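You operate a simulated robot arm through the tools that you are given. There is no shell and no other tool. Be economical: measure what you need, move in short steps, check, and stop when the job is done.

Carry out the task below with a simulated robot arm. There is one attempt and no reset: what you move stays moved.

## Task
Load the pad kit tub on the tube tray and slide it to the orange mark.
Fine: clamp lever free to slide, clamped again at the end; the lens pad stays on the tray.

Only the result counts: the job must be done as asked and must still hold three seconds after the hand-in. Knocking over, shifting, dropping, spilling or breaking anything else fails it.

## Robot
A 7-joint arm with a two-finger parallel gripper on a trunk, on a base that drives. Base frame: it is fixed to the floor where the robot stands at the start and does not move with it; the origin is under the middle of the robot, x ahead of it, y to its left, z up. Lengths are in cm, angles in degrees, forces in N, time in s.
With the tool pointing down near the work surface it reaches from about 38 to 80 cm from the robot's upright axis, wherever it stands. Its first joint turns from -143.0 to 143.0 degrees. Places, roughly: pan of the sliding tube tray [50, 70, 80]; sliding tube tray [50, 70, 80]; tray clamp lever [50, 90, 80]. Payload 3 kg.
Tool frame: the origin (TCP) lies between the finger pads and is the grasp point; the fingertips stand 3 cm ahead of it; z points along the fingers, y is the line along which they close. The gripper opens to 11 cm. The fingers are 2 cm wide and 1 cm thick; the gripper's body (4.8 by 11.2 cm) begins 5.5 cm behind the TCP.
Orientation is that of the tool frame in the base frame, as [roll, pitch, yaw] about the fixed x, y, z axes, in that order (R = Rz(yaw) Ry(pitch) Rx(roll)). With the fingers straight down and closing along the base's y, the tool's x points along the base's -x, its y along +y and its z along -z.

## Interface
- The arm moves only by the tool servo_tool. Its argument "steps" is a list of rows, each an object of numbers (a shift or turn left out is 0, a gripper value left out holds the last): "x", "y", "z": the shift along the tool's x, y, z in cm; "rx", "ry", "rz": the turn, a rotation vector about the tool's x, y, z in rad. In form: [{"x": .., "y": .., "z": .., "rx": .., "ry": .., "rz": ..}, ...]. A call has 1 to 12 rows; each row is the pose to reach, as a shift and turn from the pose commanded when the call began, along the tool's axes at that moment. "jaw" is the finger opening in cm, from 0 to 11, set as the call begins (left out, the last holds). Each row takes 0.2 s and may step no farther than 5 cm and 8.6 degrees from the row before; otherwise, or with a gripper value out of range, the whole call is refused. Where a pose cannot be reached the arm comes as near as it can. A force on the tool above 90 N (or 10 N above the force at the start of the call, whichever is more), or a blocked arm, ends the call early, and 0.2 s more pass. Each finger travels about 15.3 cm/s and halts on what it meets, pressing with about 30 N; the grip force reading is that of the motor and also rises with nothing between the fingers. The clock runs only during rows and for 0.2 s after the last one: add rows that repeat a pose to give the fingers time. It gives the time, the measured TCP pose, the force on the tool (base axes), the opening and the grip force at its end, in the units of the frame above (readings bear some noise), with the torque about the TCP (base axes, N m) and any sound that the robot's microphone picked up.
- Cameras (640 x 400 px; columns grow to the right, rows downward): "scene" is now at [42.71, 46.2, 118.35]; the picture's right is [0.00, -0.17, -0.99], its down [-0.37, -0.92, 0.16] and it looks along [-0.93, 0.36, -0.06] (base axes); focal length 214 px, centre (320, 200). "wrist" rides on the gripper at [7.2, 1.7, -10.3] in the tool frame; the picture's right is [-0.23, 0.97, 0.00], its down [-0.76, -0.18, -0.62] and it looks along [-0.61, -0.14, 0.78] (tool axes); focal length 222 px, centre (320, 200).
- grab_frame(camera): a new picture of that camera. No time passes.
- move_column(by): slides the trunk up (or, below 0, down) by that many cm; the arm and the scene camera ride with it, the base frame stays. It gives what a move gives, with no picture.
- drive_base(legs): drives the robot by 1 to 6 legs, each [ahead, turn to the left] in cm and degrees, along the robot's own axes; the way and the turn of a leg run together, so that a leg with both is an arc; at most 150 cm and 180 degrees a leg. The arm and the cameras ride along, it lands a little off, and it stops where it bumps. It gives what a move gives.
- head_to(pan, tilt): turns the head with the scene camera to pan (to the left, within 80 degrees either way) and tilt (down, from -29 to 69), counted from straight ahead of the robot. It gives what a move gives.
- measure_at(camera, pixels): for up to 12 pixels [column, row] of the newest picture of that camera ("zoom" is the newest enlarged one), the place [x, y, z] in the base frame of the surface seen there, good to about 0.2 cm. No time passes.
- enlarge(camera, box): a new picture of the part [left, top, right, bottom] of that camera's present view, enlarged. No time passes.
- finish_job(): hands the job in; it is judged then, once.

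Work in short steps. Measure before you move; look again where a grasp or a placing could have gone wrong, and mend it. You have 80 turns and 48 pictures in all, those below and enlarged ones among them. Open the gripper and draw the arm clear of the work before you hand the job in, unless the task says otherwise; then end with one line.

The tools are called after ">>>" by a JSON object that holds its "op" and its "data". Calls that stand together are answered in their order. servo_tool: Moves the arm, as the interface text tells. Its arguments: {"type":"object","properties":{"steps":{"type":"array","items":{"type":"object","properties":{"x":{"type":"number"},"y":{"type":"number"},"z":{"type":"number"},"rx":{"type":"number"},"ry":{"type":"number"},"rz":{"type":"number"}}}},"jaw":{"type":"number"}},"required":["steps"]} The other tools are called the same way: move_column (by) slides the trunk up or down; drive_base (legs) drives the base; head_to (pan, tilt) turns the head that bears the scene camera; grab_frame (camera) takes a picture; measure_at (camera, pixels) gives the place of the surface under pixels of a picture; enlarge (camera, box) takes an enlarged picture of a part of a camera's view; finish_job () hands the job in.

At the start:

```text
clock: 0.0
tool_pos: [41.68, 40.74, 106.26]
tcp_rot: [180.0, 0.0, -179.3]
force: [0.3, -0.1, 0.0]
ft_torque: [-0.02, 0.0, 0.02]
opening: 10.99
gripper_force: 0.0
trunk travel left (down, up): [-35.0, 14.0]
robot x, y, heading: [-0.08, -1.25, 0.0]
head pan, tilt: [80.2, 67.7]
```

scene: 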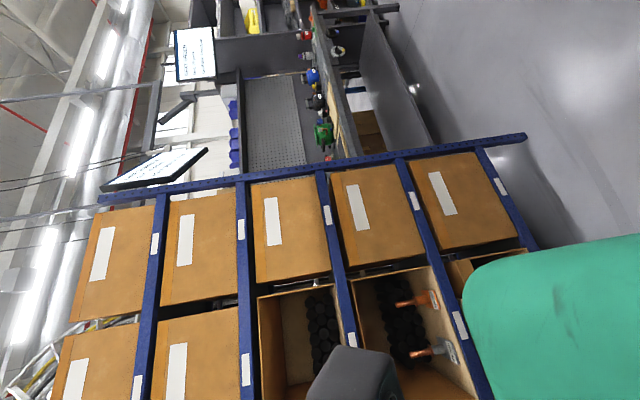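
wrist: 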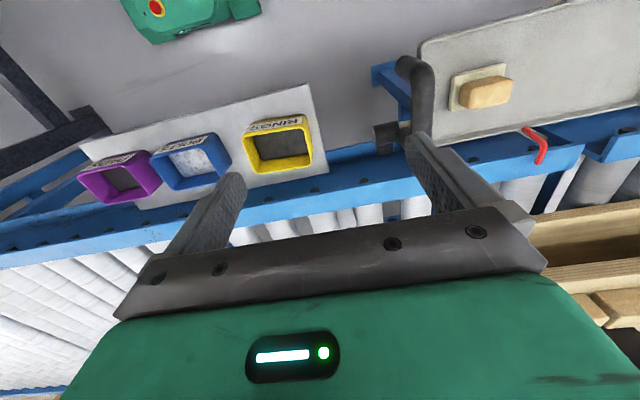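

The wrist view shows labelled tubs at (120,180), (190,165), (280,140) and a tray with a pad at (485,88). I enlarge it to read the labels.

>>> {"op": "enlarge", "data": {"camera": "wrist", "box": [60, 80, 340, 220]}}

>>> {"op": "enlarge", "data": {"camera": "wrist", "box": [360, 20, 640, 195]}}

>>> {"op": "measure_at", "data": {"camera": "wrist", "pixels": [[120, 180], [190, 165], [280, 145], [485, 88], [540, 145], [425, 60], [425, 130], [390, 140], [600, 60], [450, 60], [460, 140], [210, 110]]}}

```text
2.29 times, centred on (200, 150) of wrist
```

zoom: 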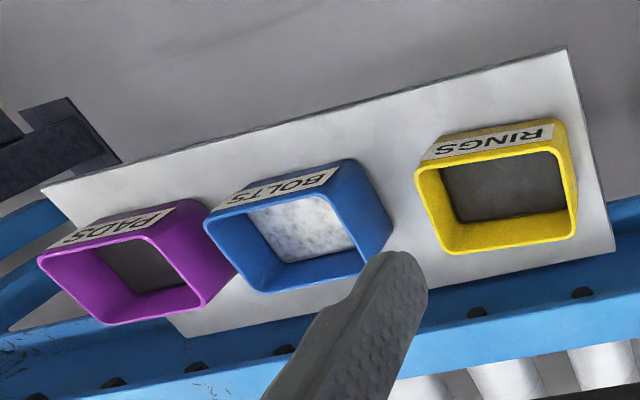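

```text
2.29 times, centred on (500, 108) of wrist
```

zoom: 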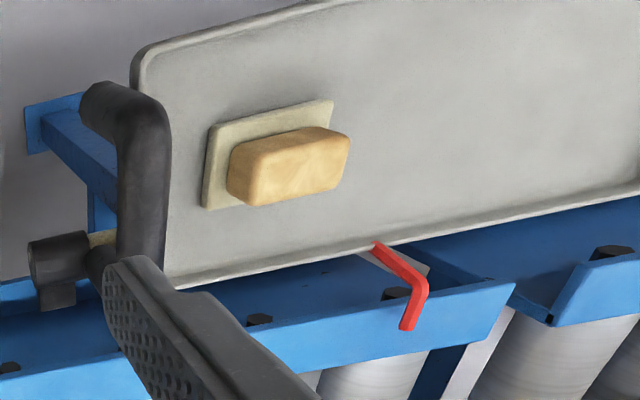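

```text
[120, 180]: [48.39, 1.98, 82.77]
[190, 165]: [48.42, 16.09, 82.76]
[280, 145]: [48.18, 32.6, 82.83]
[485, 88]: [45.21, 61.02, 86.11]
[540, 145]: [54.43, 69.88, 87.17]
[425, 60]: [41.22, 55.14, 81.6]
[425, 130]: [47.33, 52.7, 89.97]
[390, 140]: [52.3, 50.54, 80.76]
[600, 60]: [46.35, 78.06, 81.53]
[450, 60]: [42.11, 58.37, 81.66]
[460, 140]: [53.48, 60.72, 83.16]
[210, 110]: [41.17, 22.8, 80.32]
```

The pad kit tub is the purple "PADS" one at about (48.4, 2, 83); a red lever is at (54, 70, 87) and the tray pan with the lens pad is at y≈55–90. I turn the head to view the whole work area.

>>> {"op": "head_to", "data": {"pan": 45, "tilt": 45}}

>>> {"op": "grab_frame", "data": {"camera": "scene"}}

```text
clock: 1.0
tool_pos: [41.63, 40.47, 106.3]
tcp_rot: [-180.0, 0.0, -179.4]
force: [0.5, -0.4, -0.9]
ft_torque: [0.01, 0.03, 0.04]
opening: 11.0
gripper_force: 0.1
trunk travel left (down, up): [-35.0, 14.0]
robot x, y, heading: [-0.01, -1.27, -0.0]
head pan, tilt: [45.0, 45.0]
```

```text
43 pictures are left
```

scene: 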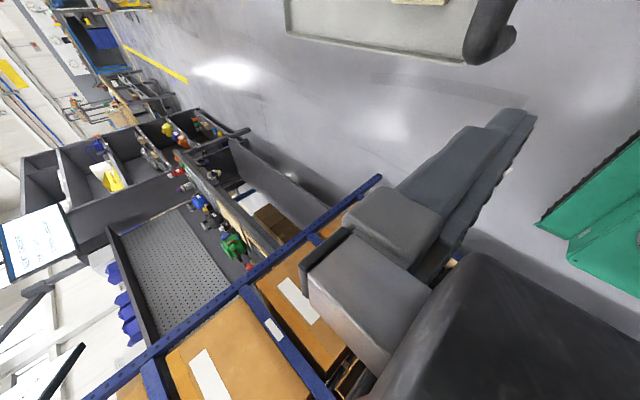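

Comparing the reported axes, the head's zero direction points straight down, so pan 0 / tilt 0 looks down on the work. I'll look with pan 35 and tilt -10.

>>> {"op": "head_to", "data": {"pan": 35, "tilt": -10}}

>>> {"op": "grab_frame", "data": {"camera": "scene"}}

```text
clock: 2.2
tool_pos: [41.6, 40.58, 106.21]
tcp_rot: [180.0, 0.0, -179.4]
force: [-0.5, -0.1, -0.5]
ft_torque: [0.0, 0.03, -0.02]
opening: 11.02
gripper_force: 0.1
trunk travel left (down, up): [-35.0, 14.0]
robot x, y, heading: [0.34, -1.22, 0.0]
head pan, tilt: [35.0, -10.0]
```

```text
42 pictures are left
```

scene: 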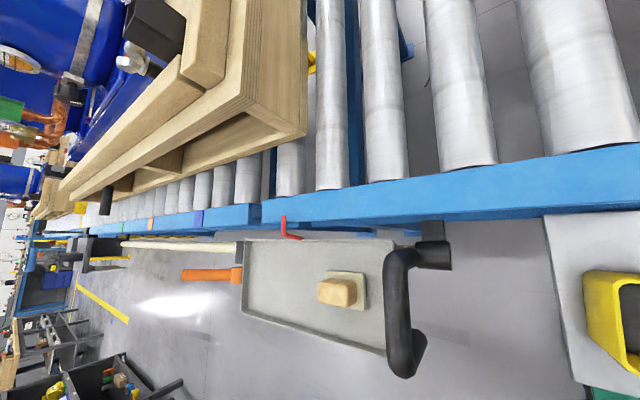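

The tray, an orange lever at (210,275), a red pointer at (288,228) and colored marks at (150,222), (198,217) show on the blue beam. I enlarge and measure these.

>>> {"op": "enlarge", "data": {"camera": "scene", "box": [60, 180, 320, 342]}}

>>> {"op": "measure_at", "data": {"camera": "scene", "pixels": [[150, 223], [198, 217], [288, 225], [284, 218], [300, 238], [200, 275], [236, 275], [250, 245], [244, 308], [380, 350], [380, 250], [405, 320]]}}

```text
2.46 times, centred on (190, 261) of scene
```

zoom: 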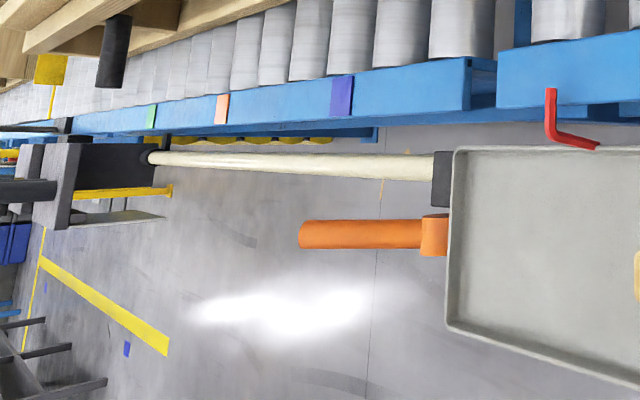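

```text
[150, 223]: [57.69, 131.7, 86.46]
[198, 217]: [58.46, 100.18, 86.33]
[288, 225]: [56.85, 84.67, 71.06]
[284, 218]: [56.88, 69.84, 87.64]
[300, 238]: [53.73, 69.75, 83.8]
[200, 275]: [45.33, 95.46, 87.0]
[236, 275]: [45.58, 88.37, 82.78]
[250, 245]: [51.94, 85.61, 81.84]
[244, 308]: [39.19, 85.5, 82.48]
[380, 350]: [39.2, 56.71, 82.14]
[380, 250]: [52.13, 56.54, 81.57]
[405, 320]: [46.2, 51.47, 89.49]
```

The orange mark on the beam is at y≈131.7 and the red pointer on the tray at y≈69.8. I measure the marks more exactly, then look at the tubs with the head.

>>> {"op": "measure_at", "data": {"camera": "zoom", "pixels": [[216, 108], [222, 108], [228, 108], [333, 95], [342, 95], [351, 95], [551, 92], [551, 120], [570, 138], [592, 146], [310, 235], [434, 235]]}}

>>> {"op": "head_to", "data": {"pan": -35, "tilt": 0}}

>>> {"op": "grab_frame", "data": {"camera": "scene"}}

```text
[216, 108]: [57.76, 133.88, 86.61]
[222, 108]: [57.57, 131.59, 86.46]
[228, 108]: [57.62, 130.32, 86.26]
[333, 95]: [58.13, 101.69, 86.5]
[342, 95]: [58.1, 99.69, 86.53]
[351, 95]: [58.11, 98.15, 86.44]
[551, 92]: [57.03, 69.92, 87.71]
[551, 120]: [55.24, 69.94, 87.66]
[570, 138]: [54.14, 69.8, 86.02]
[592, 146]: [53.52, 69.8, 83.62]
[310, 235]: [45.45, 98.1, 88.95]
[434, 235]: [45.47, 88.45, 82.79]
```

```text
clock: 3.7
tool_pos: [41.72, 40.68, 106.37]
tcp_rot: [180.0, 0.0, -179.4]
force: [-0.9, -0.1, -0.1]
ft_torque: [-0.02, 0.0, 0.01]
opening: 11.01
gripper_force: 0.1
trunk travel left (down, up): [-35.0, 14.0]
robot x, y, heading: [-0.17, -1.39, -0.2]
head pan, tilt: [-35.0, 0.0]
```

```text
40 pictures are left
```

scene: 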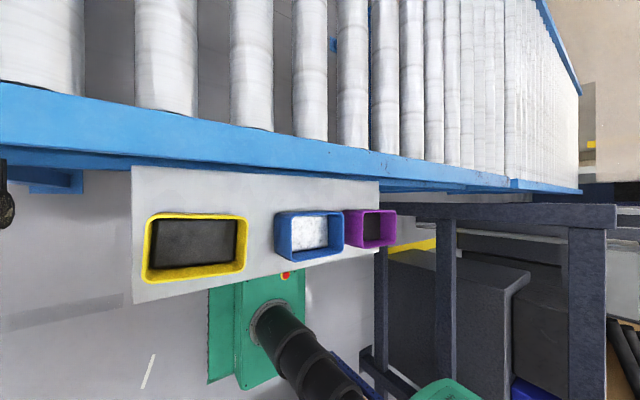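

The purple PADS tub is at (370,228) in this view. I enlarge it and measure its rim.

>>> {"op": "enlarge", "data": {"camera": "scene", "box": [250, 180, 410, 280]}}

>>> {"op": "measure_at", "data": {"camera": "zoom", "pixels": [[462, 126], [576, 123], [575, 253], [475, 260], [385, 250], [378, 130], [480, 185], [418, 200], [525, 126], [525, 255], [110, 130], [520, 210]]}}

```text
4.00 times, centred on (330, 230) of scene
```

zoom: 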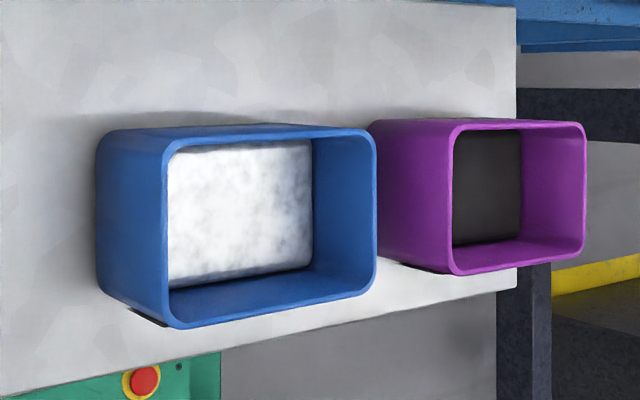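

```text
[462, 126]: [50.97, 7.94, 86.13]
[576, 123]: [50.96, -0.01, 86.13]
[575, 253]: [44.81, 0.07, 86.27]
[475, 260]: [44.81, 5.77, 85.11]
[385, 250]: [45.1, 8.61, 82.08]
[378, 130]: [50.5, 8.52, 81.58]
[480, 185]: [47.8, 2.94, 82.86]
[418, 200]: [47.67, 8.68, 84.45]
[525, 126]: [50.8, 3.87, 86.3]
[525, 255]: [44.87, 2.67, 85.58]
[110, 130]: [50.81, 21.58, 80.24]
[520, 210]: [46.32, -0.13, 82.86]
```

The purple tub spans x 44.7–51.2, y −0.3–8.6, rim z 86.2. I check the gap to the blue tub before choosing the grip, and look along the floor where I'd drive.

>>> {"op": "measure_at", "data": {"camera": "zoom", "pixels": [[370, 180], [370, 285], [362, 135], [300, 170], [452, 265], [490, 20], [500, 280]]}}

>>> {"op": "head_to", "data": {"pan": 50, "tilt": 30}}

>>> {"op": "grab_frame", "data": {"camera": "scene"}}

```text
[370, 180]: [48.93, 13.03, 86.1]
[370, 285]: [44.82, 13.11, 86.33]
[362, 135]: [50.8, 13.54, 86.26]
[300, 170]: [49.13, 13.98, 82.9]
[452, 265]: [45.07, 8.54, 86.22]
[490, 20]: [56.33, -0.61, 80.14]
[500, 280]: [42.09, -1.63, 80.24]
```

```text
clock: 5.2
tool_pos: [41.72, 40.71, 106.34]
tcp_rot: [180.0, 0.1, -179.4]
force: [-0.4, -0.2, 0.6]
ft_torque: [-0.01, -0.01, 0.0]
opening: 11.01
gripper_force: 0.0
trunk travel left (down, up): [-35.0, 14.0]
robot x, y, heading: [0.02, -1.0, 0.2]
head pan, tilt: [50.0, 30.0]
```

```text
38 pictures are left
```

scene: 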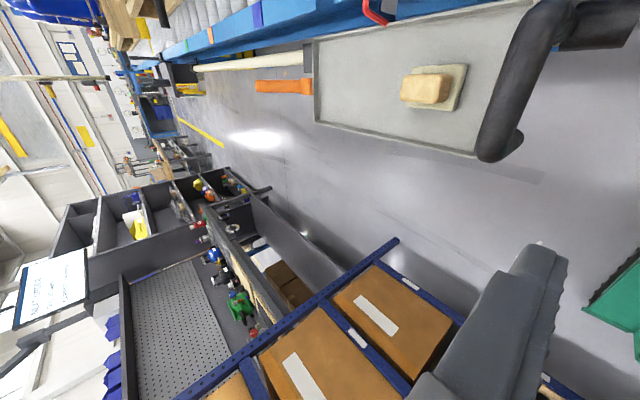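

Bolts tub starts at y≈13.0, so there is a 4.4 cm gap — enough for a finger at opening 11. I measure the rack and bench on the way where the base would drive.

>>> {"op": "measure_at", "data": {"camera": "scene", "pixels": [[395, 243], [440, 300], [330, 290], [360, 330], [265, 190], [300, 232], [235, 185], [430, 230], [540, 280], [300, 200], [240, 360], [215, 160]]}}

```text
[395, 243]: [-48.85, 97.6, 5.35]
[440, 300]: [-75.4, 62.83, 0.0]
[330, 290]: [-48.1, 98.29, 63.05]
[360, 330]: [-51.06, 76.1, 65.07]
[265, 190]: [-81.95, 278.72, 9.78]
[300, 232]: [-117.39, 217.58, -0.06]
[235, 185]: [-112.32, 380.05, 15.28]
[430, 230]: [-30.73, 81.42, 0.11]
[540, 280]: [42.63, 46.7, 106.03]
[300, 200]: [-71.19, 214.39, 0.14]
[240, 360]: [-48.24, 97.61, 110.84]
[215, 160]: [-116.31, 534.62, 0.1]
```

Rack posts stand at x≈−48, so the arm must not sweep there; I'll handle that when driving. First I move the open gripper above the PADS tub centre (47.95, 4.15), still high.

>>> {"op": "servo_tool", "data": {"steps": [{"x": -1, "y": -4.5}, {"x": -2, "y": -9}, {"x": -3, "y": -13.5}, {"x": -4, "y": -18}, {"x": -5, "y": -22.5}, {"x": -6, "y": -27}, {"x": -6.2, "y": -31.5}, {"x": -6.2, "y": -35}, {"x": -6.2, "y": -36.6}, {"x": -6.2, "y": -36.6}], "jaw": 11}}

>>> {"op": "grab_frame", "data": {"camera": "wrist"}}

>>> {"op": "grab_frame", "data": {"camera": "scene"}}

```text
clock: 7.5
tool_pos: [48.51, 4.07, 106.36]
tcp_rot: [180.0, 0.0, -179.3]
force: [0.4, 0.0, 0.0]
ft_torque: [0.0, -0.01, 0.02]
opening: 11.01
gripper_force: 0.1
trunk travel left (down, up): [-35.0, 14.0]
robot x, y, heading: [-0.24, -1.21, -0.0]
head pan, tilt: [50.0, 30.0]
```

```text
37 pictures are left
```

wrist: 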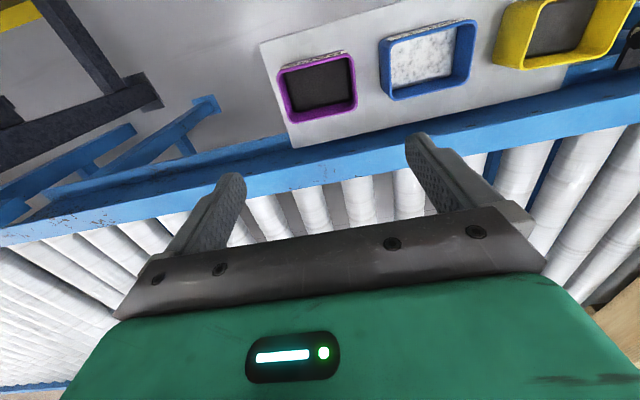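

```text
36 pictures are left
```

scene: 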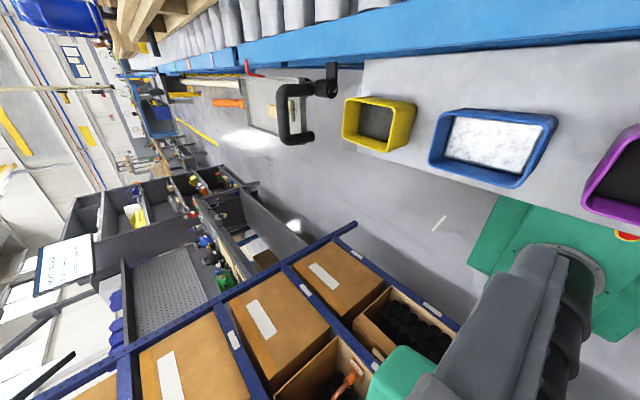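

The scene camera turns out to ride on the arm. The TCP is at (48.4, 4.1), so I shift 0.45 cm back toward the robot and descend to about z 90 first.

>>> {"op": "servo_tool", "data": {"steps": [{"x": 0.4, "y": 0.1, "z": 4}, {"x": 0.4, "y": 0.1, "z": 8}, {"x": 0.4, "y": 0.1, "z": 12}, {"x": 0.4, "y": 0.1, "z": 16}, {"x": 0.4, "y": 0.1, "z": 16.5}, {"x": 0.4, "y": 0.1, "z": 16.5}]}}

>>> {"op": "head_to", "data": {"pan": 0, "tilt": 20}}

>>> {"op": "grab_frame", "data": {"camera": "wrist"}}

>>> {"op": "grab_frame", "data": {"camera": "scene"}}

```text
clock: 8.8
tool_pos: [47.76, 4.29, 89.69]
tcp_rot: [180.0, 0.0, -179.5]
force: [0.2, -0.2, 0.0]
ft_torque: [0.0, 0.0, 0.05]
opening: 10.99
gripper_force: 0.1
trunk travel left (down, up): [-35.0, 14.0]
robot x, y, heading: [-0.09, -1.4, -0.2]
head pan, tilt: [50.0, 30.0]
```

```text
clock: 10.0
tool_pos: [47.94, 4.18, 89.72]
tcp_rot: [-180.0, 0.1, -179.5]
force: [-0.8, 0.1, 0.4]
ft_torque: [-0.03, -0.02, -0.01]
opening: 11.0
gripper_force: 0.1
trunk travel left (down, up): [-35.0, 14.0]
robot x, y, heading: [0.09, -0.97, -0.1]
head pan, tilt: [0.0, 20.0]
```

```text
35 pictures are left
```

wrist: 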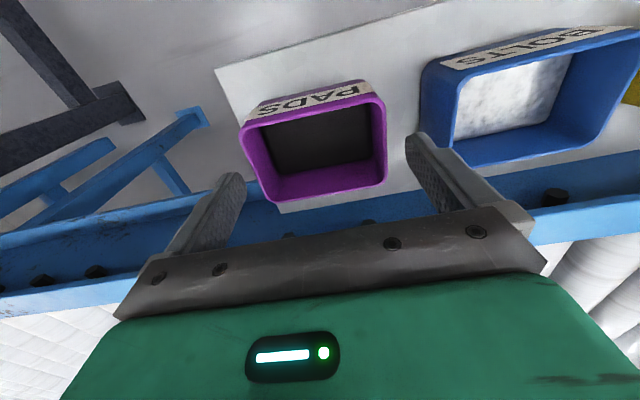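

```text
34 pictures are left
```

scene: 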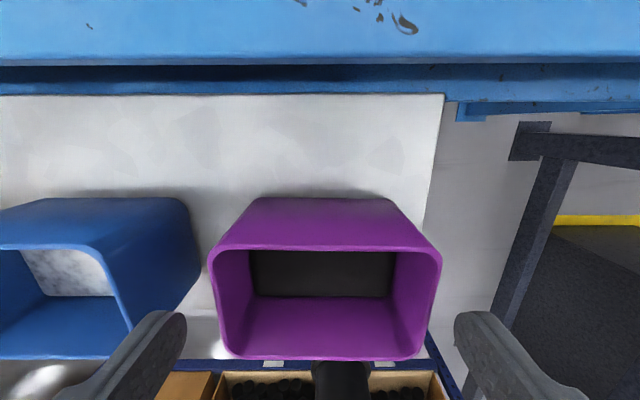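

The tub sits between the fingers; I verify its rim with a measurement in this nearer view.

>>> {"op": "measure_at", "data": {"camera": "scene", "pixels": [[212, 270], [440, 270], [320, 249], [320, 356], [180, 330], [458, 330], [320, 280], [120, 300]]}}

```text
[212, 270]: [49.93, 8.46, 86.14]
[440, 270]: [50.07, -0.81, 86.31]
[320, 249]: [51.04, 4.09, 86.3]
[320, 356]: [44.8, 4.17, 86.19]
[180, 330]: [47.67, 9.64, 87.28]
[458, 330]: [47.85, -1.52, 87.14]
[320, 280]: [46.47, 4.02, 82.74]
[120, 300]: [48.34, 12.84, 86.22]
```

Fingers straddle the tub with ~1 cm on each side. I lower to z≈84 and close.

>>> {"op": "servo_tool", "data": {"steps": [{"z": 2}, {"z": 4}, {"z": 5.5}, {"z": 5.5}]}}

>>> {"op": "servo_tool", "data": {"steps": [{}, {}, {}], "jaw": 7.5}}

```text
clock: 11.0
tool_pos: [47.78, 4.16, 84.29]
tcp_rot: [-179.8, -0.1, -179.6]
force: [-1.2, -0.2, 0.0]
ft_torque: [-0.04, 0.01, -0.01]
opening: 10.99
gripper_force: 0.0
trunk travel left (down, up): [-35.0, 14.0]
robot x, y, heading: [0.16, -1.72, 0.0]
head pan, tilt: [0.0, 20.0]
```

```text
clock: 11.8
tool_pos: [47.68, 4.2, 84.28]
tcp_rot: [179.9, 0.0, -179.4]
force: [-0.3, 0.5, 0.9]
ft_torque: [-0.04, 0.01, -0.02]
opening: 9.6
gripper_force: 30.8
trunk travel left (down, up): [-35.0, 14.0]
robot x, y, heading: [-0.06, -1.15, -0.0]
head pan, tilt: [0.0, 20.0]
```

The jaw halted at 9.6 on the tub with 31 N. I lift straight up.

>>> {"op": "servo_tool", "data": {"steps": [{"z": -2}, {"z": -5}, {"z": -8}, {"z": -11}, {"z": -14}, {"z": -17}, {"z": -17}]}}

>>> {"op": "grab_frame", "data": {"camera": "wrist"}}

```text
clock: 13.4
tool_pos: [47.7, 4.22, 101.27]
tcp_rot: [-180.0, -0.1, -179.4]
force: [0.5, -0.2, -2.9]
ft_torque: [0.02, 0.04, 0.0]
opening: 9.57
gripper_force: 30.2
trunk travel left (down, up): [-35.0, 14.0]
robot x, y, heading: [-0.23, -1.33, 0.1]
head pan, tilt: [0.0, 20.0]
```

```text
33 pictures are left
```

wrist: 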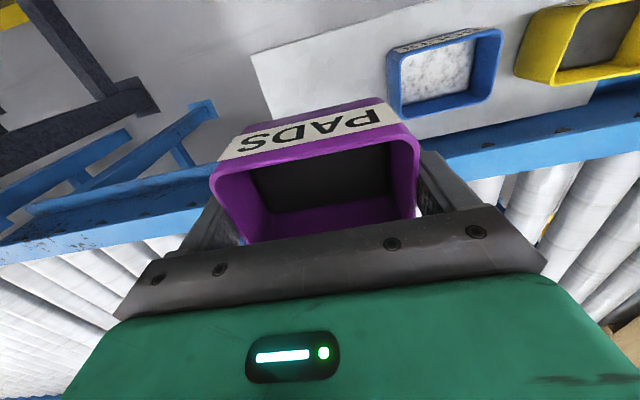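

The tub is held. Before turning the base I check the base's footprint against its surroundings.

>>> {"op": "head_to", "data": {"pan": 20, "tilt": 50}}

>>> {"op": "grab_frame", "data": {"camera": "scene"}}

```text
clock: 14.4
tool_pos: [47.78, 4.28, 101.23]
tcp_rot: [180.0, 0.1, -179.4]
force: [-0.1, 0.8, -2.3]
ft_torque: [-0.02, -0.01, 0.0]
opening: 9.62
gripper_force: 29.4
trunk travel left (down, up): [-35.0, 14.0]
robot x, y, heading: [0.35, -1.55, 0.1]
head pan, tilt: [20.0, 50.0]
```

```text
32 pictures are left
```

scene: 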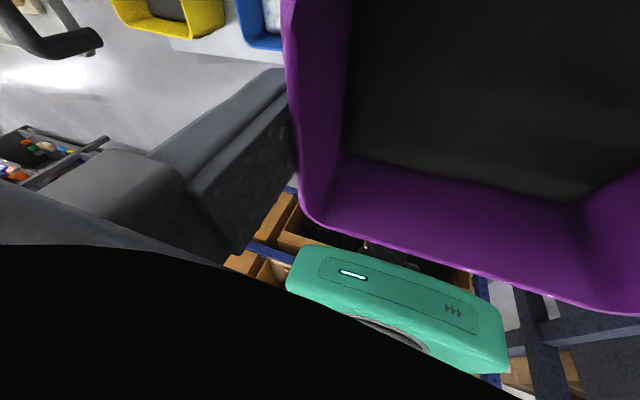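

The tub hides the base. I yaw the tool by 90° so the camera is on the robot side, then look toward the base.

>>> {"op": "servo_tool", "data": {"steps": [{"rz": -0.14}, {"rz": -0.28}, {"rz": -0.42}, {"rz": -0.56}, {"rz": -0.7}, {"rz": -0.84}, {"rz": -0.98}, {"rz": -1.12}, {"rz": -1.26}, {"rz": -1.4}, {"rz": -1.54}, {"rz": -1.54}]}}

>>> {"op": "head_to", "data": {"pan": 35, "tilt": 0}}

>>> {"op": "grab_frame", "data": {"camera": "scene"}}

```text
clock: 17.0
tool_pos: [47.9, 4.08, 101.17]
tcp_rot: [179.9, 0.0, -91.0]
force: [0.3, -0.4, -2.0]
ft_torque: [0.01, -0.01, 0.0]
opening: 9.55
gripper_force: 30.1
trunk travel left (down, up): [-35.0, 14.0]
robot x, y, heading: [-0.21, -1.14, 0.2]
head pan, tilt: [20.0, 50.0]
```

```text
clock: 18.2
tool_pos: [47.92, 4.15, 101.16]
tcp_rot: [180.0, 0.0, -91.1]
force: [0.2, 0.3, -1.6]
ft_torque: [-0.02, 0.0, 0.0]
opening: 9.56
gripper_force: 29.5
trunk travel left (down, up): [-35.0, 14.0]
robot x, y, heading: [-0.15, -0.97, -0.1]
head pan, tilt: [35.0, 0.0]
```

```text
31 pictures are left
```

scene: 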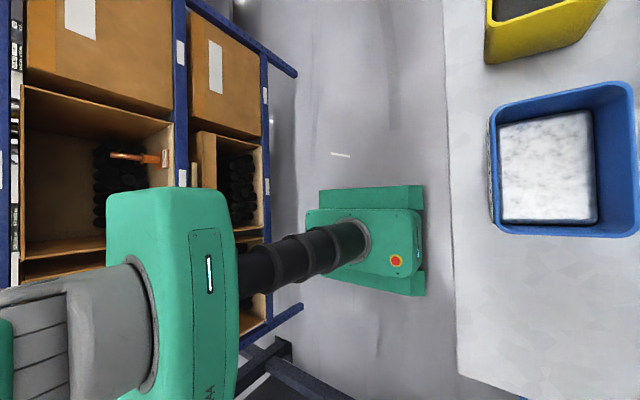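

Now the base is clearly visible at (365,240); I measure its corners and the rack.

>>> {"op": "measure_at", "data": {"camera": "scene", "pixels": [[322, 192], [420, 188], [424, 290], [310, 212], [268, 200], [264, 60], [290, 72], [300, 308], [452, 250], [280, 352], [265, 300], [395, 260]]}}

```text
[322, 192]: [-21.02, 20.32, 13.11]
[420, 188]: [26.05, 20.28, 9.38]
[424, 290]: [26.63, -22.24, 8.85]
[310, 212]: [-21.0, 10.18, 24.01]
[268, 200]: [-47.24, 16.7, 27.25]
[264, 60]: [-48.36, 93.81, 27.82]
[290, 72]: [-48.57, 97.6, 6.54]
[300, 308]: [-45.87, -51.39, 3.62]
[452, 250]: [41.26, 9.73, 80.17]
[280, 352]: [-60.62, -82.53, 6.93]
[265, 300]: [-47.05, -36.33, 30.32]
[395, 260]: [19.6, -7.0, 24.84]
```

Base half-extents are about 26 × 21 cm, so it can turn clear of the rack at x≈−47. I check how far the arm's shoulder and elbow extend.

>>> {"op": "measure_at", "data": {"camera": "scene", "pixels": [[112, 200], [170, 200], [225, 210], [170, 380], [130, 270], [60, 290], [10, 300], [5, 340], [70, 370], [235, 290]]}}

```text
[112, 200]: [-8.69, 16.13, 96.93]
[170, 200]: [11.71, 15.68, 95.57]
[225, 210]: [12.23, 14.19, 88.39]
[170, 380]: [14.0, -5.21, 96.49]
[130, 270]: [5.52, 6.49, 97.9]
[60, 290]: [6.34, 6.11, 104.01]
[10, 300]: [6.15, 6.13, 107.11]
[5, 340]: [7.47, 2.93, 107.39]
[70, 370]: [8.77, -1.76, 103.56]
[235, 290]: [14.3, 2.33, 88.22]
```

All arm parts stay within ~20 cm of the axis at rack height, so turning is safe. I turn left 90°, which keeps the tub above the open floor area, in two halves.

>>> {"op": "drive_base", "data": {"legs": [[0, 45], [0, 45]]}}

>>> {"op": "head_to", "data": {"pan": -10, "tilt": -20}}

>>> {"op": "grab_frame", "data": {"camera": "scene"}}

```text
clock: 23.2
tool_pos: [-5.53, 46.73, 101.2]
tcp_rot: [179.9, 0.0, -1.4]
force: [-0.9, -0.4, -3.7]
ft_torque: [-0.01, -0.12, -0.03]
opening: 9.56
gripper_force: 29.7
trunk travel left (down, up): [-35.0, 14.0]
robot x, y, heading: [5.59, -1.19, 88.3]
head pan, tilt: [35.0, 0.0]
stopped in leg 2: the robot was blocked; the commanded pose is now the measured one
```

```text
clock: 24.3
tool_pos: [-5.21, 46.76, 101.28]
tcp_rot: [179.8, 0.1, -1.5]
force: [-0.7, -0.5, -2.6]
ft_torque: [0.02, 0.01, 0.01]
opening: 9.55
gripper_force: 30.0
trunk travel left (down, up): [-35.0, 14.0]
robot x, y, heading: [6.02, -1.18, 88.0]
head pan, tilt: [-10.0, -20.0]
```

```text
30 pictures are left
```

scene: 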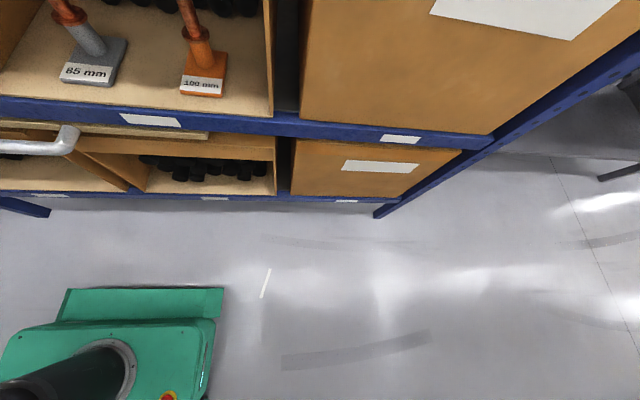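

The turn was blocked at 88° and the base slid 6 cm toward +x, so something touched on the rack side. I measure what is near and look to that side.

>>> {"op": "measure_at", "data": {"camera": "scene", "pixels": [[65, 140], [20, 147], [95, 85], [205, 75], [185, 50], [30, 112], [210, 290], [70, 295], [130, 370], [400, 138], [10, 205], [60, 300]]}}

>>> {"op": "head_to", "data": {"pan": 45, "tilt": -25}}

>>> {"op": "grab_frame", "data": {"camera": "scene"}}

```text
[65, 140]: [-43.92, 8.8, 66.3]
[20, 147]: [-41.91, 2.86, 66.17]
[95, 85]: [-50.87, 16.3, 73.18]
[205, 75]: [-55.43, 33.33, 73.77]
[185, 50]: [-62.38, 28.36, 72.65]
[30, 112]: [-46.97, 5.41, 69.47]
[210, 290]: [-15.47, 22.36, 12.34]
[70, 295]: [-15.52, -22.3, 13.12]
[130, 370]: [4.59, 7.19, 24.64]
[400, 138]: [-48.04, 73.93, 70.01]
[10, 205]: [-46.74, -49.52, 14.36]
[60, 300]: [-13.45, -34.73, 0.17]
```

```text
clock: 25.5
tool_pos: [-5.2, 46.84, 101.41]
tcp_rot: [179.9, 0.1, -1.4]
force: [-0.8, 0.1, -2.9]
ft_torque: [-0.01, -0.02, 0.0]
opening: 9.59
gripper_force: 30.4
trunk travel left (down, up): [-35.0, 14.0]
robot x, y, heading: [6.06, -1.06, 88.1]
head pan, tilt: [45.0, -25.0]
```

```text
29 pictures are left
```

scene: 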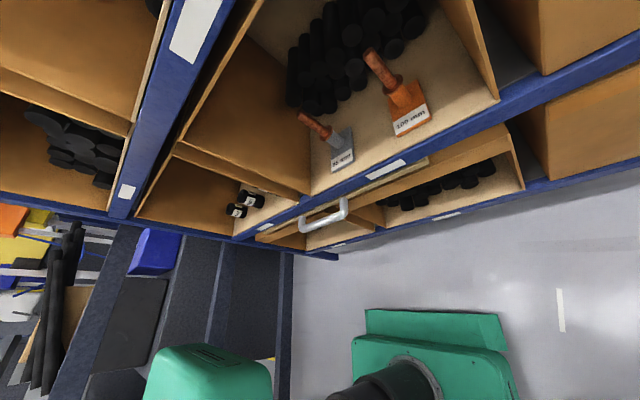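

Nothing looks displaced, but I want to see the arm's elbow relative to the rack, so I look farther back along the arm.

>>> {"op": "head_to", "data": {"pan": 78, "tilt": -5}}

>>> {"op": "grab_frame", "data": {"camera": "scene"}}

```text
clock: 26.5
tool_pos: [-5.23, 46.76, 101.26]
tcp_rot: [180.0, 0.1, -1.5]
force: [0.9, 0.4, -1.4]
ft_torque: [-0.03, -0.03, 0.0]
opening: 9.57
gripper_force: 30.5
trunk travel left (down, up): [-35.0, 14.0]
robot x, y, heading: [6.18, -1.24, 88.2]
head pan, tilt: [78.0, -5.0]
```

```text
28 pictures are left
```

scene: 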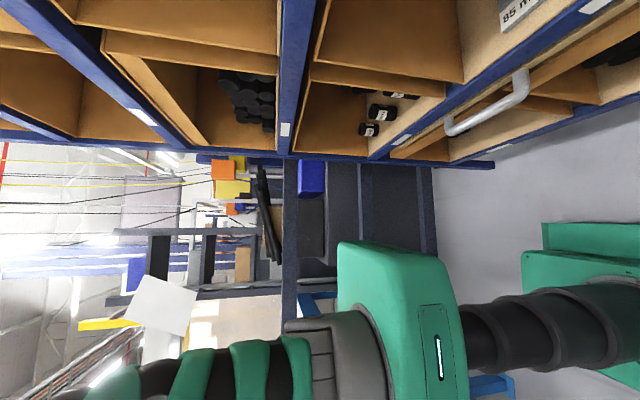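

The arm appears clear of the rack, and readings are calm. I check with the wrist camera that the tub is still well held.

>>> {"op": "grab_frame", "data": {"camera": "wrist"}}

```text
27 pictures are left
```

wrist: 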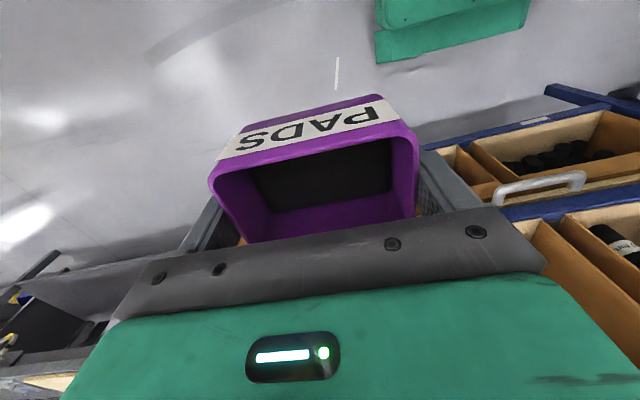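

The tub is intact. I drive ahead a short 15 cm first, to get away from whatever stopped the turn, and then correct the heading slightly left.

>>> {"op": "drive_base", "data": {"legs": [[15, 0], [0, 6]]}}

```text
clock: 28.4
tool_pos: [-9.79, 60.41, 101.35]
tcp_rot: [179.9, 0.1, 4.5]
force: [0.4, 0.0, -1.1]
ft_torque: [0.01, -0.02, -0.01]
opening: 9.57
gripper_force: 29.8
trunk travel left (down, up): [-35.0, 14.0]
robot x, y, heading: [7.26, 13.69, 94.1]
head pan, tilt: [78.0, -5.0]
```

Free movement again. I drive ahead toward y≈92 and straighten the heading.

>>> {"op": "drive_base", "data": {"legs": [[40, 0], [38, 0], [0, -4]]}}

>>> {"op": "head_to", "data": {"pan": -30, "tilt": 40}}

>>> {"op": "grab_frame", "data": {"camera": "scene"}}

```text
clock: 33.3
tool_pos: [-12.12, 138.61, 101.41]
tcp_rot: [179.9, 0.1, 0.5]
force: [0.0, 0.0, -2.7]
ft_torque: [0.02, 0.01, -0.02]
opening: 9.58
gripper_force: 29.9
trunk travel left (down, up): [-35.0, 14.0]
robot x, y, heading: [1.27, 91.1, 90.4]
head pan, tilt: [78.0, -5.0]
```

```text
clock: 35.2
tool_pos: [-12.22, 138.7, 101.46]
tcp_rot: [179.9, 0.1, 0.6]
force: [-0.5, -0.3, -1.9]
ft_torque: [0.04, -0.01, 0.03]
opening: 9.55
gripper_force: 30.1
trunk travel left (down, up): [-35.0, 14.0]
robot x, y, heading: [0.89, 90.96, 90.2]
head pan, tilt: [-30.0, 40.0]
```

```text
26 pictures are left
```

scene: 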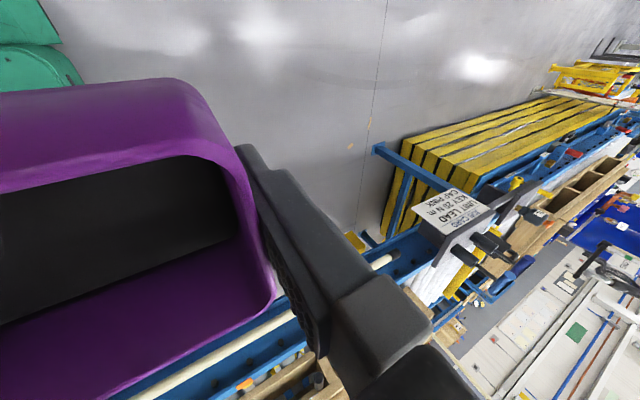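

There is a written card at (455,210); I enlarge it in case it matters for the clamp.

>>> {"op": "enlarge", "data": {"camera": "scene", "box": [400, 170, 520, 245]}}

>>> {"op": "measure_at", "data": {"camera": "scene", "pixels": [[455, 210], [380, 260], [520, 265], [400, 160]]}}

```text
5.33 times, centred on (460, 208) of scene
```

zoom: 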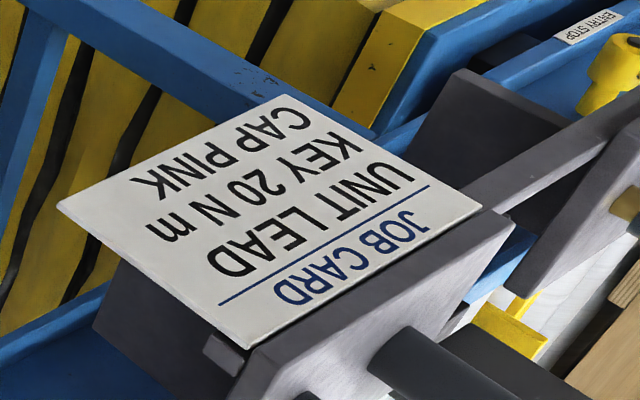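

```text
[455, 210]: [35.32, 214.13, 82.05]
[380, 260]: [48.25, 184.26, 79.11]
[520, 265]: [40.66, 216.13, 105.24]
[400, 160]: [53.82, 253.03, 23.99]
```

The card is unrelated to the tray. I now swing the arm around the robot's axis (at about (1, 91)) toward the tray, first half of the swing, staying at z≈101.

>>> {"op": "servo_tool", "data": {"steps": [{"x": 4.4, "y": -0.7, "rz": 0.14}, {"x": 8.85, "y": -1.0, "rz": 0.28}, {"x": 13.3, "y": -0.9, "rz": 0.42}, {"x": 17.7, "y": -0.4, "rz": 0.56}, {"x": 21.95, "y": 0.5, "rz": 0.7}, {"x": 26.1, "y": 1.8, "rz": 0.84}, {"x": 30.1, "y": 3.4, "rz": 0.98}, {"x": 33.9, "y": 5.4, "rz": 1.12}, {"x": 37.5, "y": 7.7, "rz": 1.26}, {"x": 40.9, "y": 10.3, "rz": 1.4}, {"x": 43.9, "y": 13.2, "rz": 1.54}, {"x": 46.7, "y": 16.3, "rz": 1.68}]}}

>>> {"op": "head_to", "data": {"pan": 0, "tilt": 0}}

>>> {"op": "grab_frame", "data": {"camera": "scene"}}

```text
clock: 37.8
tool_pos: [34.73, 122.88, 101.34]
tcp_rot: [-180.0, -0.1, -95.8]
force: [0.5, 0.4, -1.1]
ft_torque: [-0.01, -0.03, 0.02]
opening: 9.56
gripper_force: 30.5
trunk travel left (down, up): [-35.0, 14.0]
robot x, y, heading: [0.83, 91.51, 90.2]
head pan, tilt: [-30.0, 40.0]
```

```text
clock: 38.9
tool_pos: [34.61, 122.89, 101.34]
tcp_rot: [179.9, -0.2, -95.7]
force: [-1.1, 1.0, -2.5]
ft_torque: [-0.03, -0.01, 0.01]
opening: 9.55
gripper_force: 30.3
trunk travel left (down, up): [-35.0, 14.0]
robot x, y, heading: [0.89, 90.89, 90.4]
head pan, tilt: [0.0, 0.0]
```

```text
24 pictures are left
```

scene: 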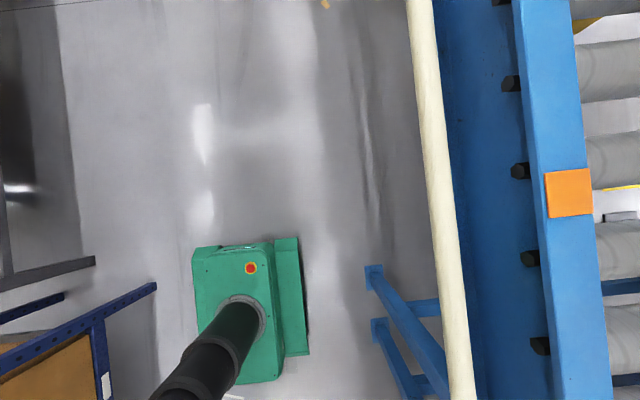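

The orange mark is directly visible at (569,192). I measure its edges, the tube and the beam precisely.

>>> {"op": "measure_at", "data": {"camera": "scene", "pixels": [[569, 172], [569, 214], [569, 193], [548, 193], [590, 193], [432, 200], [370, 270], [375, 325]]}}

```text
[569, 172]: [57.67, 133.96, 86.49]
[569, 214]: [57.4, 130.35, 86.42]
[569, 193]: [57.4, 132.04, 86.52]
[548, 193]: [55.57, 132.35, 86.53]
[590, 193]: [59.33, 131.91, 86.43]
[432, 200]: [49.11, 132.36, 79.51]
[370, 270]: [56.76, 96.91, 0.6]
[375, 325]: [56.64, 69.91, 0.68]
```

The orange mark centre is at y≈132.15, so the tray must shift ≈62.3 cm. I swing the tub the rest of the way to above the free half of the tray, at about (46, 75).

>>> {"op": "servo_tool", "data": {"steps": [{"x": 2.9, "y": -3.16, "rz": 0.1225}, {"x": 6.03, "y": -5.98, "rz": 0.245}, {"x": 9.48, "y": -8.64, "rz": 0.3675}, {"x": 13.07, "y": -10.91, "rz": 0.49}, {"x": 16.9, "y": -12.8, "rz": 0.6125}, {"x": 21.01, "y": -13.92, "rz": 0.735}, {"x": 25.19, "y": -14.34, "rz": 0.8575}, {"x": 29.47, "y": -14.77, "rz": 0.98}, {"x": 33.68, "y": -14.94, "rz": 1.1025}, {"x": 37.98, "y": -15.07, "rz": 1.225}, {"x": 42.18, "y": -15.34, "rz": 1.3475}, {"x": 46.36, "y": -15.76, "rz": 1.47}]}}

>>> {"op": "head_to", "data": {"pan": 5, "tilt": 20}}

>>> {"op": "grab_frame", "data": {"camera": "scene"}}

>>> {"op": "grab_frame", "data": {"camera": "wrist"}}

```text
clock: 41.5
tool_pos: [45.82, 74.99, 101.69]
tcp_rot: [-179.9, 0.0, 179.9]
force: [0.7, 0.6, -2.1]
ft_torque: [0.01, -0.02, -0.02]
opening: 9.56
gripper_force: 30.2
trunk travel left (down, up): [-35.0, 14.0]
robot x, y, heading: [0.91, 91.29, 90.3]
head pan, tilt: [0.0, 0.0]
```

```text
clock: 42.3
tool_pos: [45.71, 75.03, 101.67]
tcp_rot: [-180.0, -0.3, -179.9]
force: [-0.1, 0.4, -1.4]
ft_torque: [-0.03, 0.0, 0.02]
opening: 9.56
gripper_force: 30.2
trunk travel left (down, up): [-35.0, 14.0]
robot x, y, heading: [1.16, 91.45, 90.2]
head pan, tilt: [5.0, 20.0]
```

```text
23 pictures are left
```

scene: 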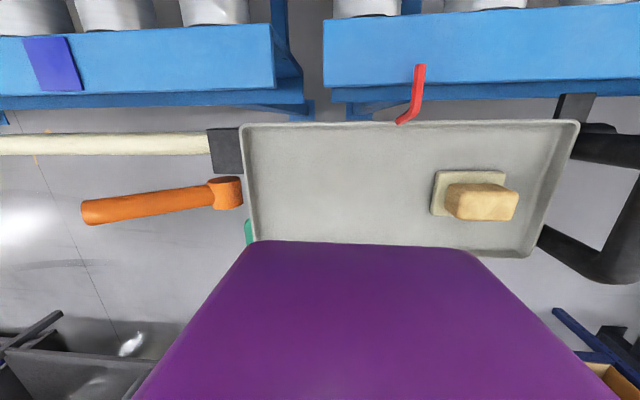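

```text
22 pictures are left
```

wrist: 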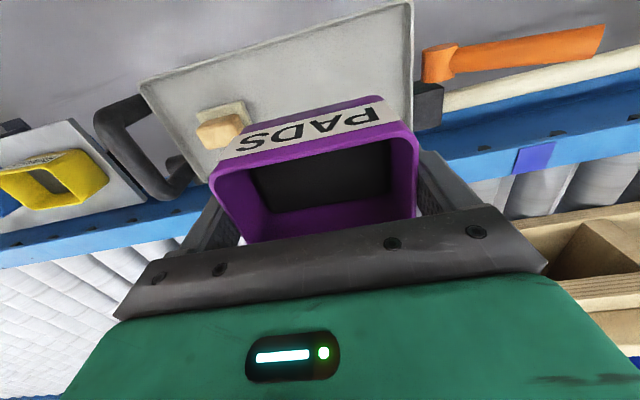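

The tray lies under the tub. I measure the tray floor, its rims and the lens pad to place the tub.

>>> {"op": "measure_at", "data": {"camera": "scene", "pixels": [[250, 130], [570, 130], [515, 250], [262, 235], [330, 150], [330, 225], [480, 200], [440, 175], [435, 212], [500, 225], [84, 210], [228, 192]]}}

>>> {"op": "enlarge", "data": {"camera": "scene", "box": [60, 110, 300, 260]}}

```text
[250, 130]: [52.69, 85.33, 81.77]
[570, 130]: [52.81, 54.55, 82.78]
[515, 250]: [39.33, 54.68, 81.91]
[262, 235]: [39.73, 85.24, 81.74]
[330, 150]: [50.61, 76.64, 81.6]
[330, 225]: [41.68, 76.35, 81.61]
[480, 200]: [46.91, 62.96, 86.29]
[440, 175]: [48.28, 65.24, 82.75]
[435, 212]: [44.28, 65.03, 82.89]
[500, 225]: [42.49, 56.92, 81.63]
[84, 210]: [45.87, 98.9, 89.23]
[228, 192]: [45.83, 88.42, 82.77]
```

```text
2.67 times, centred on (180, 185) of scene
```

zoom: 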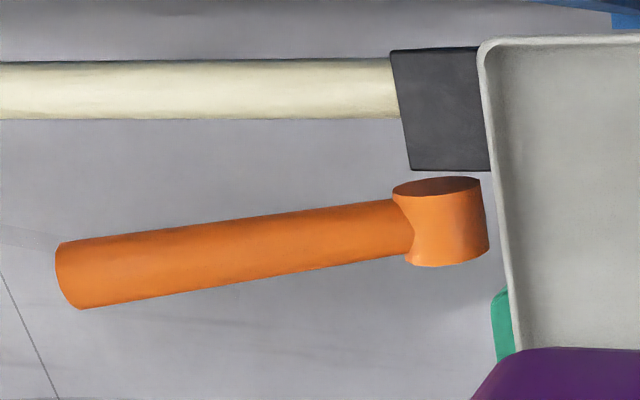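

Tray floor is at z 81.6, free from y 66 to 85; the lens pad ends at y≈65.3. I lower the tub to just above the floor (15.6 cm).

>>> {"op": "servo_tool", "data": {"steps": [{"z": 4}, {"z": 8}, {"z": 11}, {"z": 13}, {"z": 14.5}, {"z": 15.3}, {"z": 15.6}, {"z": 15.6}]}}

>>> {"op": "servo_tool", "data": {"steps": [{"z": 0.15}, {"z": 0.3}, {"z": 0.3}]}}

```text
clock: 44.1
tool_pos: [45.74, 74.95, 85.76]
tcp_rot: [-180.0, -0.1, -179.9]
force: [-0.1, 0.8, -1.0]
ft_torque: [0.05, -0.04, -0.01]
opening: 9.56
gripper_force: 29.7
trunk travel left (down, up): [-35.0, 14.0]
robot x, y, heading: [0.89, 91.34, 90.5]
head pan, tilt: [5.0, 20.0]
```

```text
clock: 44.9
tool_pos: [45.73, 75.07, 85.63]
tcp_rot: [-179.9, 0.0, -179.9]
force: [-0.3, 3.4, 21.6]
ft_torque: [0.21, -0.02, 0.14]
opening: 9.57
gripper_force: 30.1
trunk travel left (down, up): [-35.0, 14.0]
robot x, y, heading: [1.04, 91.1, 90.4]
head pan, tilt: [5.0, 20.0]
```

The tub touches the floor (21 N upward at z 85.63). I back off a touch, open, and rise.

>>> {"op": "servo_tool", "data": {"steps": [{"z": -0.15}, {"z": -0.15}]}}

>>> {"op": "servo_tool", "data": {"steps": [{}, {}, {"z": -3}, {"z": -6}, {"z": -10}, {"z": -14}, {"z": -18}], "jaw": 11}}

>>> {"op": "grab_frame", "data": {"camera": "scene"}}

```text
clock: 45.5
tool_pos: [45.79, 74.89, 85.61]
tcp_rot: [180.0, -0.1, -179.9]
force: [-0.2, -0.3, -1.6]
ft_torque: [-0.03, -0.03, 0.02]
opening: 9.58
gripper_force: 29.9
trunk travel left (down, up): [-35.0, 14.0]
robot x, y, heading: [0.94, 91.15, 90.3]
head pan, tilt: [5.0, 20.0]
```

```text
clock: 47.1
tool_pos: [45.78, 75.15, 103.67]
tcp_rot: [-180.0, -0.2, -179.9]
force: [0.4, 0.4, -0.4]
ft_torque: [-0.02, 0.07, 0.0]
opening: 11.01
gripper_force: 0.1
trunk travel left (down, up): [-35.0, 14.0]
robot x, y, heading: [1.25, 91.42, 90.5]
head pan, tilt: [5.0, 20.0]
```

```text
20 pictures are left
```

scene: 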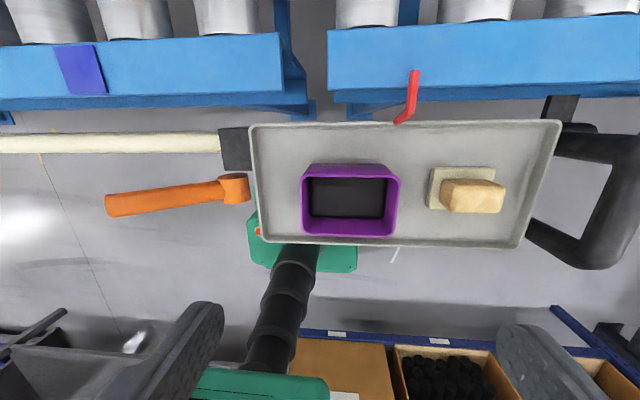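

The tub stands on the tray clear of the lens pad. The orange lever rises about 30° from its hub (y≈87.6, z 82.6) to its tip (y 98.9, z 89.2). I move above the lever and yaw so the fingers close along x around it.

>>> {"op": "servo_tool", "data": {"steps": [{"y": 2, "rz": -0.143}, {"y": 4, "rz": -0.286}, {"y": 6, "rz": -0.429}, {"y": 8, "rz": -0.572}, {"y": 10, "rz": -0.715}, {"y": 12, "rz": -0.858}, {"y": 14, "rz": -1.0}, {"y": 16, "rz": -1.143}, {"y": 18, "rz": -1.286}, {"y": 20, "rz": -1.43}, {"y": 21.8, "rz": -1.57}, {"y": 21.8, "rz": -1.57}], "jaw": 5}}

>>> {"op": "head_to", "data": {"pan": 0, "tilt": 15}}

>>> {"op": "grab_frame", "data": {"camera": "wrist"}}

>>> {"op": "grab_frame", "data": {"camera": "scene"}}

```text
clock: 49.7
tool_pos: [45.76, 96.97, 103.72]
tcp_rot: [179.9, -0.1, -89.9]
force: [-0.1, 0.4, 0.2]
ft_torque: [-0.04, 0.06, 0.01]
opening: 5.0
gripper_force: 0.2
trunk travel left (down, up): [-35.0, 14.0]
robot x, y, heading: [0.91, 91.4, 90.4]
head pan, tilt: [5.0, 20.0]
```

```text
clock: 50.4
tool_pos: [45.75, 96.88, 103.73]
tcp_rot: [179.9, -0.2, -90.0]
force: [-0.1, 0.5, -0.6]
ft_torque: [0.01, 0.03, -0.03]
opening: 5.03
gripper_force: 0.0
trunk travel left (down, up): [-35.0, 14.0]
robot x, y, heading: [1.0, 90.9, 90.4]
head pan, tilt: [0.0, 15.0]
```

```text
19 pictures are left
```

wrist: 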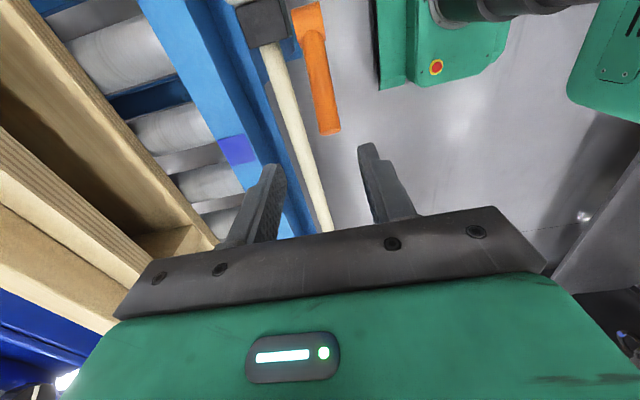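

```text
18 pictures are left
```

scene: 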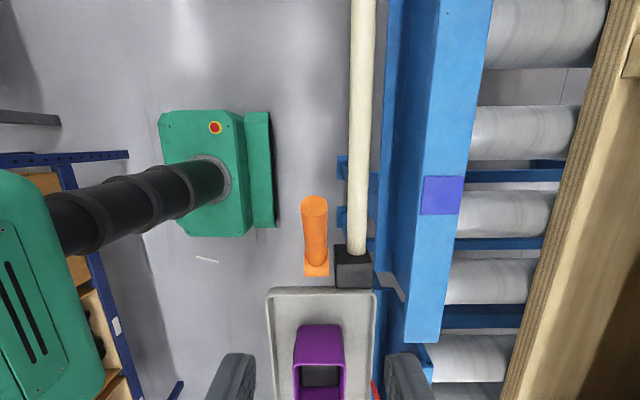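

I measure the lever's line and hub from this view, plus the slider block.

>>> {"op": "measure_at", "data": {"camera": "scene", "pixels": [[315, 203], [315, 220], [316, 245], [317, 258], [316, 272], [306, 230], [325, 230], [353, 265], [530, 300], [305, 270], [328, 270]]}}

>>> {"op": "enlarge", "data": {"camera": "scene", "box": [260, 180, 420, 300]}}

```text
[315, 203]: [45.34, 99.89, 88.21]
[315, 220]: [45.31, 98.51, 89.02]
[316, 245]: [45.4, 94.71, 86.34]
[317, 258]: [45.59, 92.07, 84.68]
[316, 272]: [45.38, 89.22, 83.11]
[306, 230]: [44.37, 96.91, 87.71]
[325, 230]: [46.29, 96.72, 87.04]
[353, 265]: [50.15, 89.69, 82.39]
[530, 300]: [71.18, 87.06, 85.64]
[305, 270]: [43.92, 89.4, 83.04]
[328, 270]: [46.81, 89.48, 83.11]
```

```text
3.33 times, centred on (340, 240) of scene
```

zoom: 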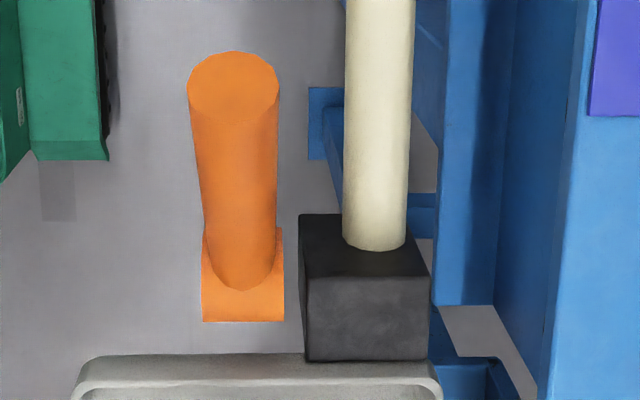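

Lever axis lies at x≈45.4, hub near (y 88.4, z 81.7), slope ≈34°. I lower the fingers around it to grip at (97.1, 87.6) and close.

>>> {"op": "servo_tool", "data": {"steps": [{"x": -0.2, "y": 0.35, "z": 4}, {"x": -0.2, "y": 0.35, "z": 8}, {"x": -0.2, "y": 0.35, "z": 12}, {"x": -0.2, "y": 0.35, "z": 15}, {"x": -0.2, "y": 0.35, "z": 16}, {"x": -0.2, "y": 0.35, "z": 16}], "jaw": 5}}

>>> {"op": "servo_tool", "data": {"steps": [{}, {}, {}], "jaw": 1.5}}

```text
clock: 51.8
tool_pos: [45.48, 97.08, 87.63]
tcp_rot: [179.9, -0.1, -89.9]
force: [0.0, -0.6, 0.1]
ft_torque: [-0.02, -0.01, -0.01]
opening: 5.01
gripper_force: 0.0
trunk travel left (down, up): [-35.0, 14.0]
robot x, y, heading: [1.02, 91.33, 90.3]
head pan, tilt: [0.0, 15.0]
```

```text
clock: 52.6
tool_pos: [45.26, 97.05, 87.52]
tcp_rot: [179.8, -0.1, -89.9]
force: [-29.2, -0.8, -7.5]
ft_torque: [0.55, -0.2, 1.07]
opening: 2.6
gripper_force: 45.4
trunk travel left (down, up): [-35.0, 14.0]
robot x, y, heading: [1.24, 90.65, 90.2]
head pan, tilt: [0.0, 15.0]
```

A side force of −29 N in x shows the grip is off-centre; I ease 0.25 cm toward −x.

>>> {"op": "servo_tool", "data": {"steps": [{"y": 0.2}, {"y": 0.3}, {"y": 0.3}]}}

```text
clock: 53.4
tool_pos: [45.29, 96.96, 87.77]
tcp_rot: [-180.0, 0.1, -90.0]
force: [-6.0, -2.7, -15.9]
ft_torque: [0.93, -0.47, 0.63]
opening: 2.58
gripper_force: 45.1
trunk travel left (down, up): [-35.0, 14.0]
robot x, y, heading: [0.98, 91.08, 90.2]
head pan, tilt: [0.0, 15.0]
```

Balanced now. I test lifting the lever about 8° along its arc and watch the force.

>>> {"op": "servo_tool", "data": {"steps": [{"x": 0.25, "z": -0.35}, {"x": 0.55, "z": -0.75}, {"x": 0.9, "z": -1.15}, {"x": 0.9, "z": -1.15}]}}

```text
clock: 54.4
tool_pos: [45.3, 96.15, 88.86]
tcp_rot: [-180.0, 0.0, -90.0]
force: [12.2, 8.6, -8.7]
ft_torque: [1.22, -0.82, 0.66]
opening: 2.57
gripper_force: 45.2
trunk travel left (down, up): [-35.0, 14.0]
robot x, y, heading: [1.41, 91.02, 90.2]
head pan, tilt: [0.0, 15.0]
```

The lever followed with low force. I check in the wrist picture that it actually turned.

>>> {"op": "grab_frame", "data": {"camera": "wrist"}}

```text
16 pictures are left
```

wrist: 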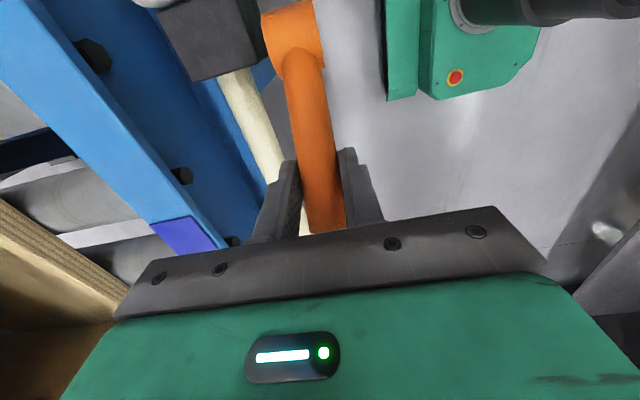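

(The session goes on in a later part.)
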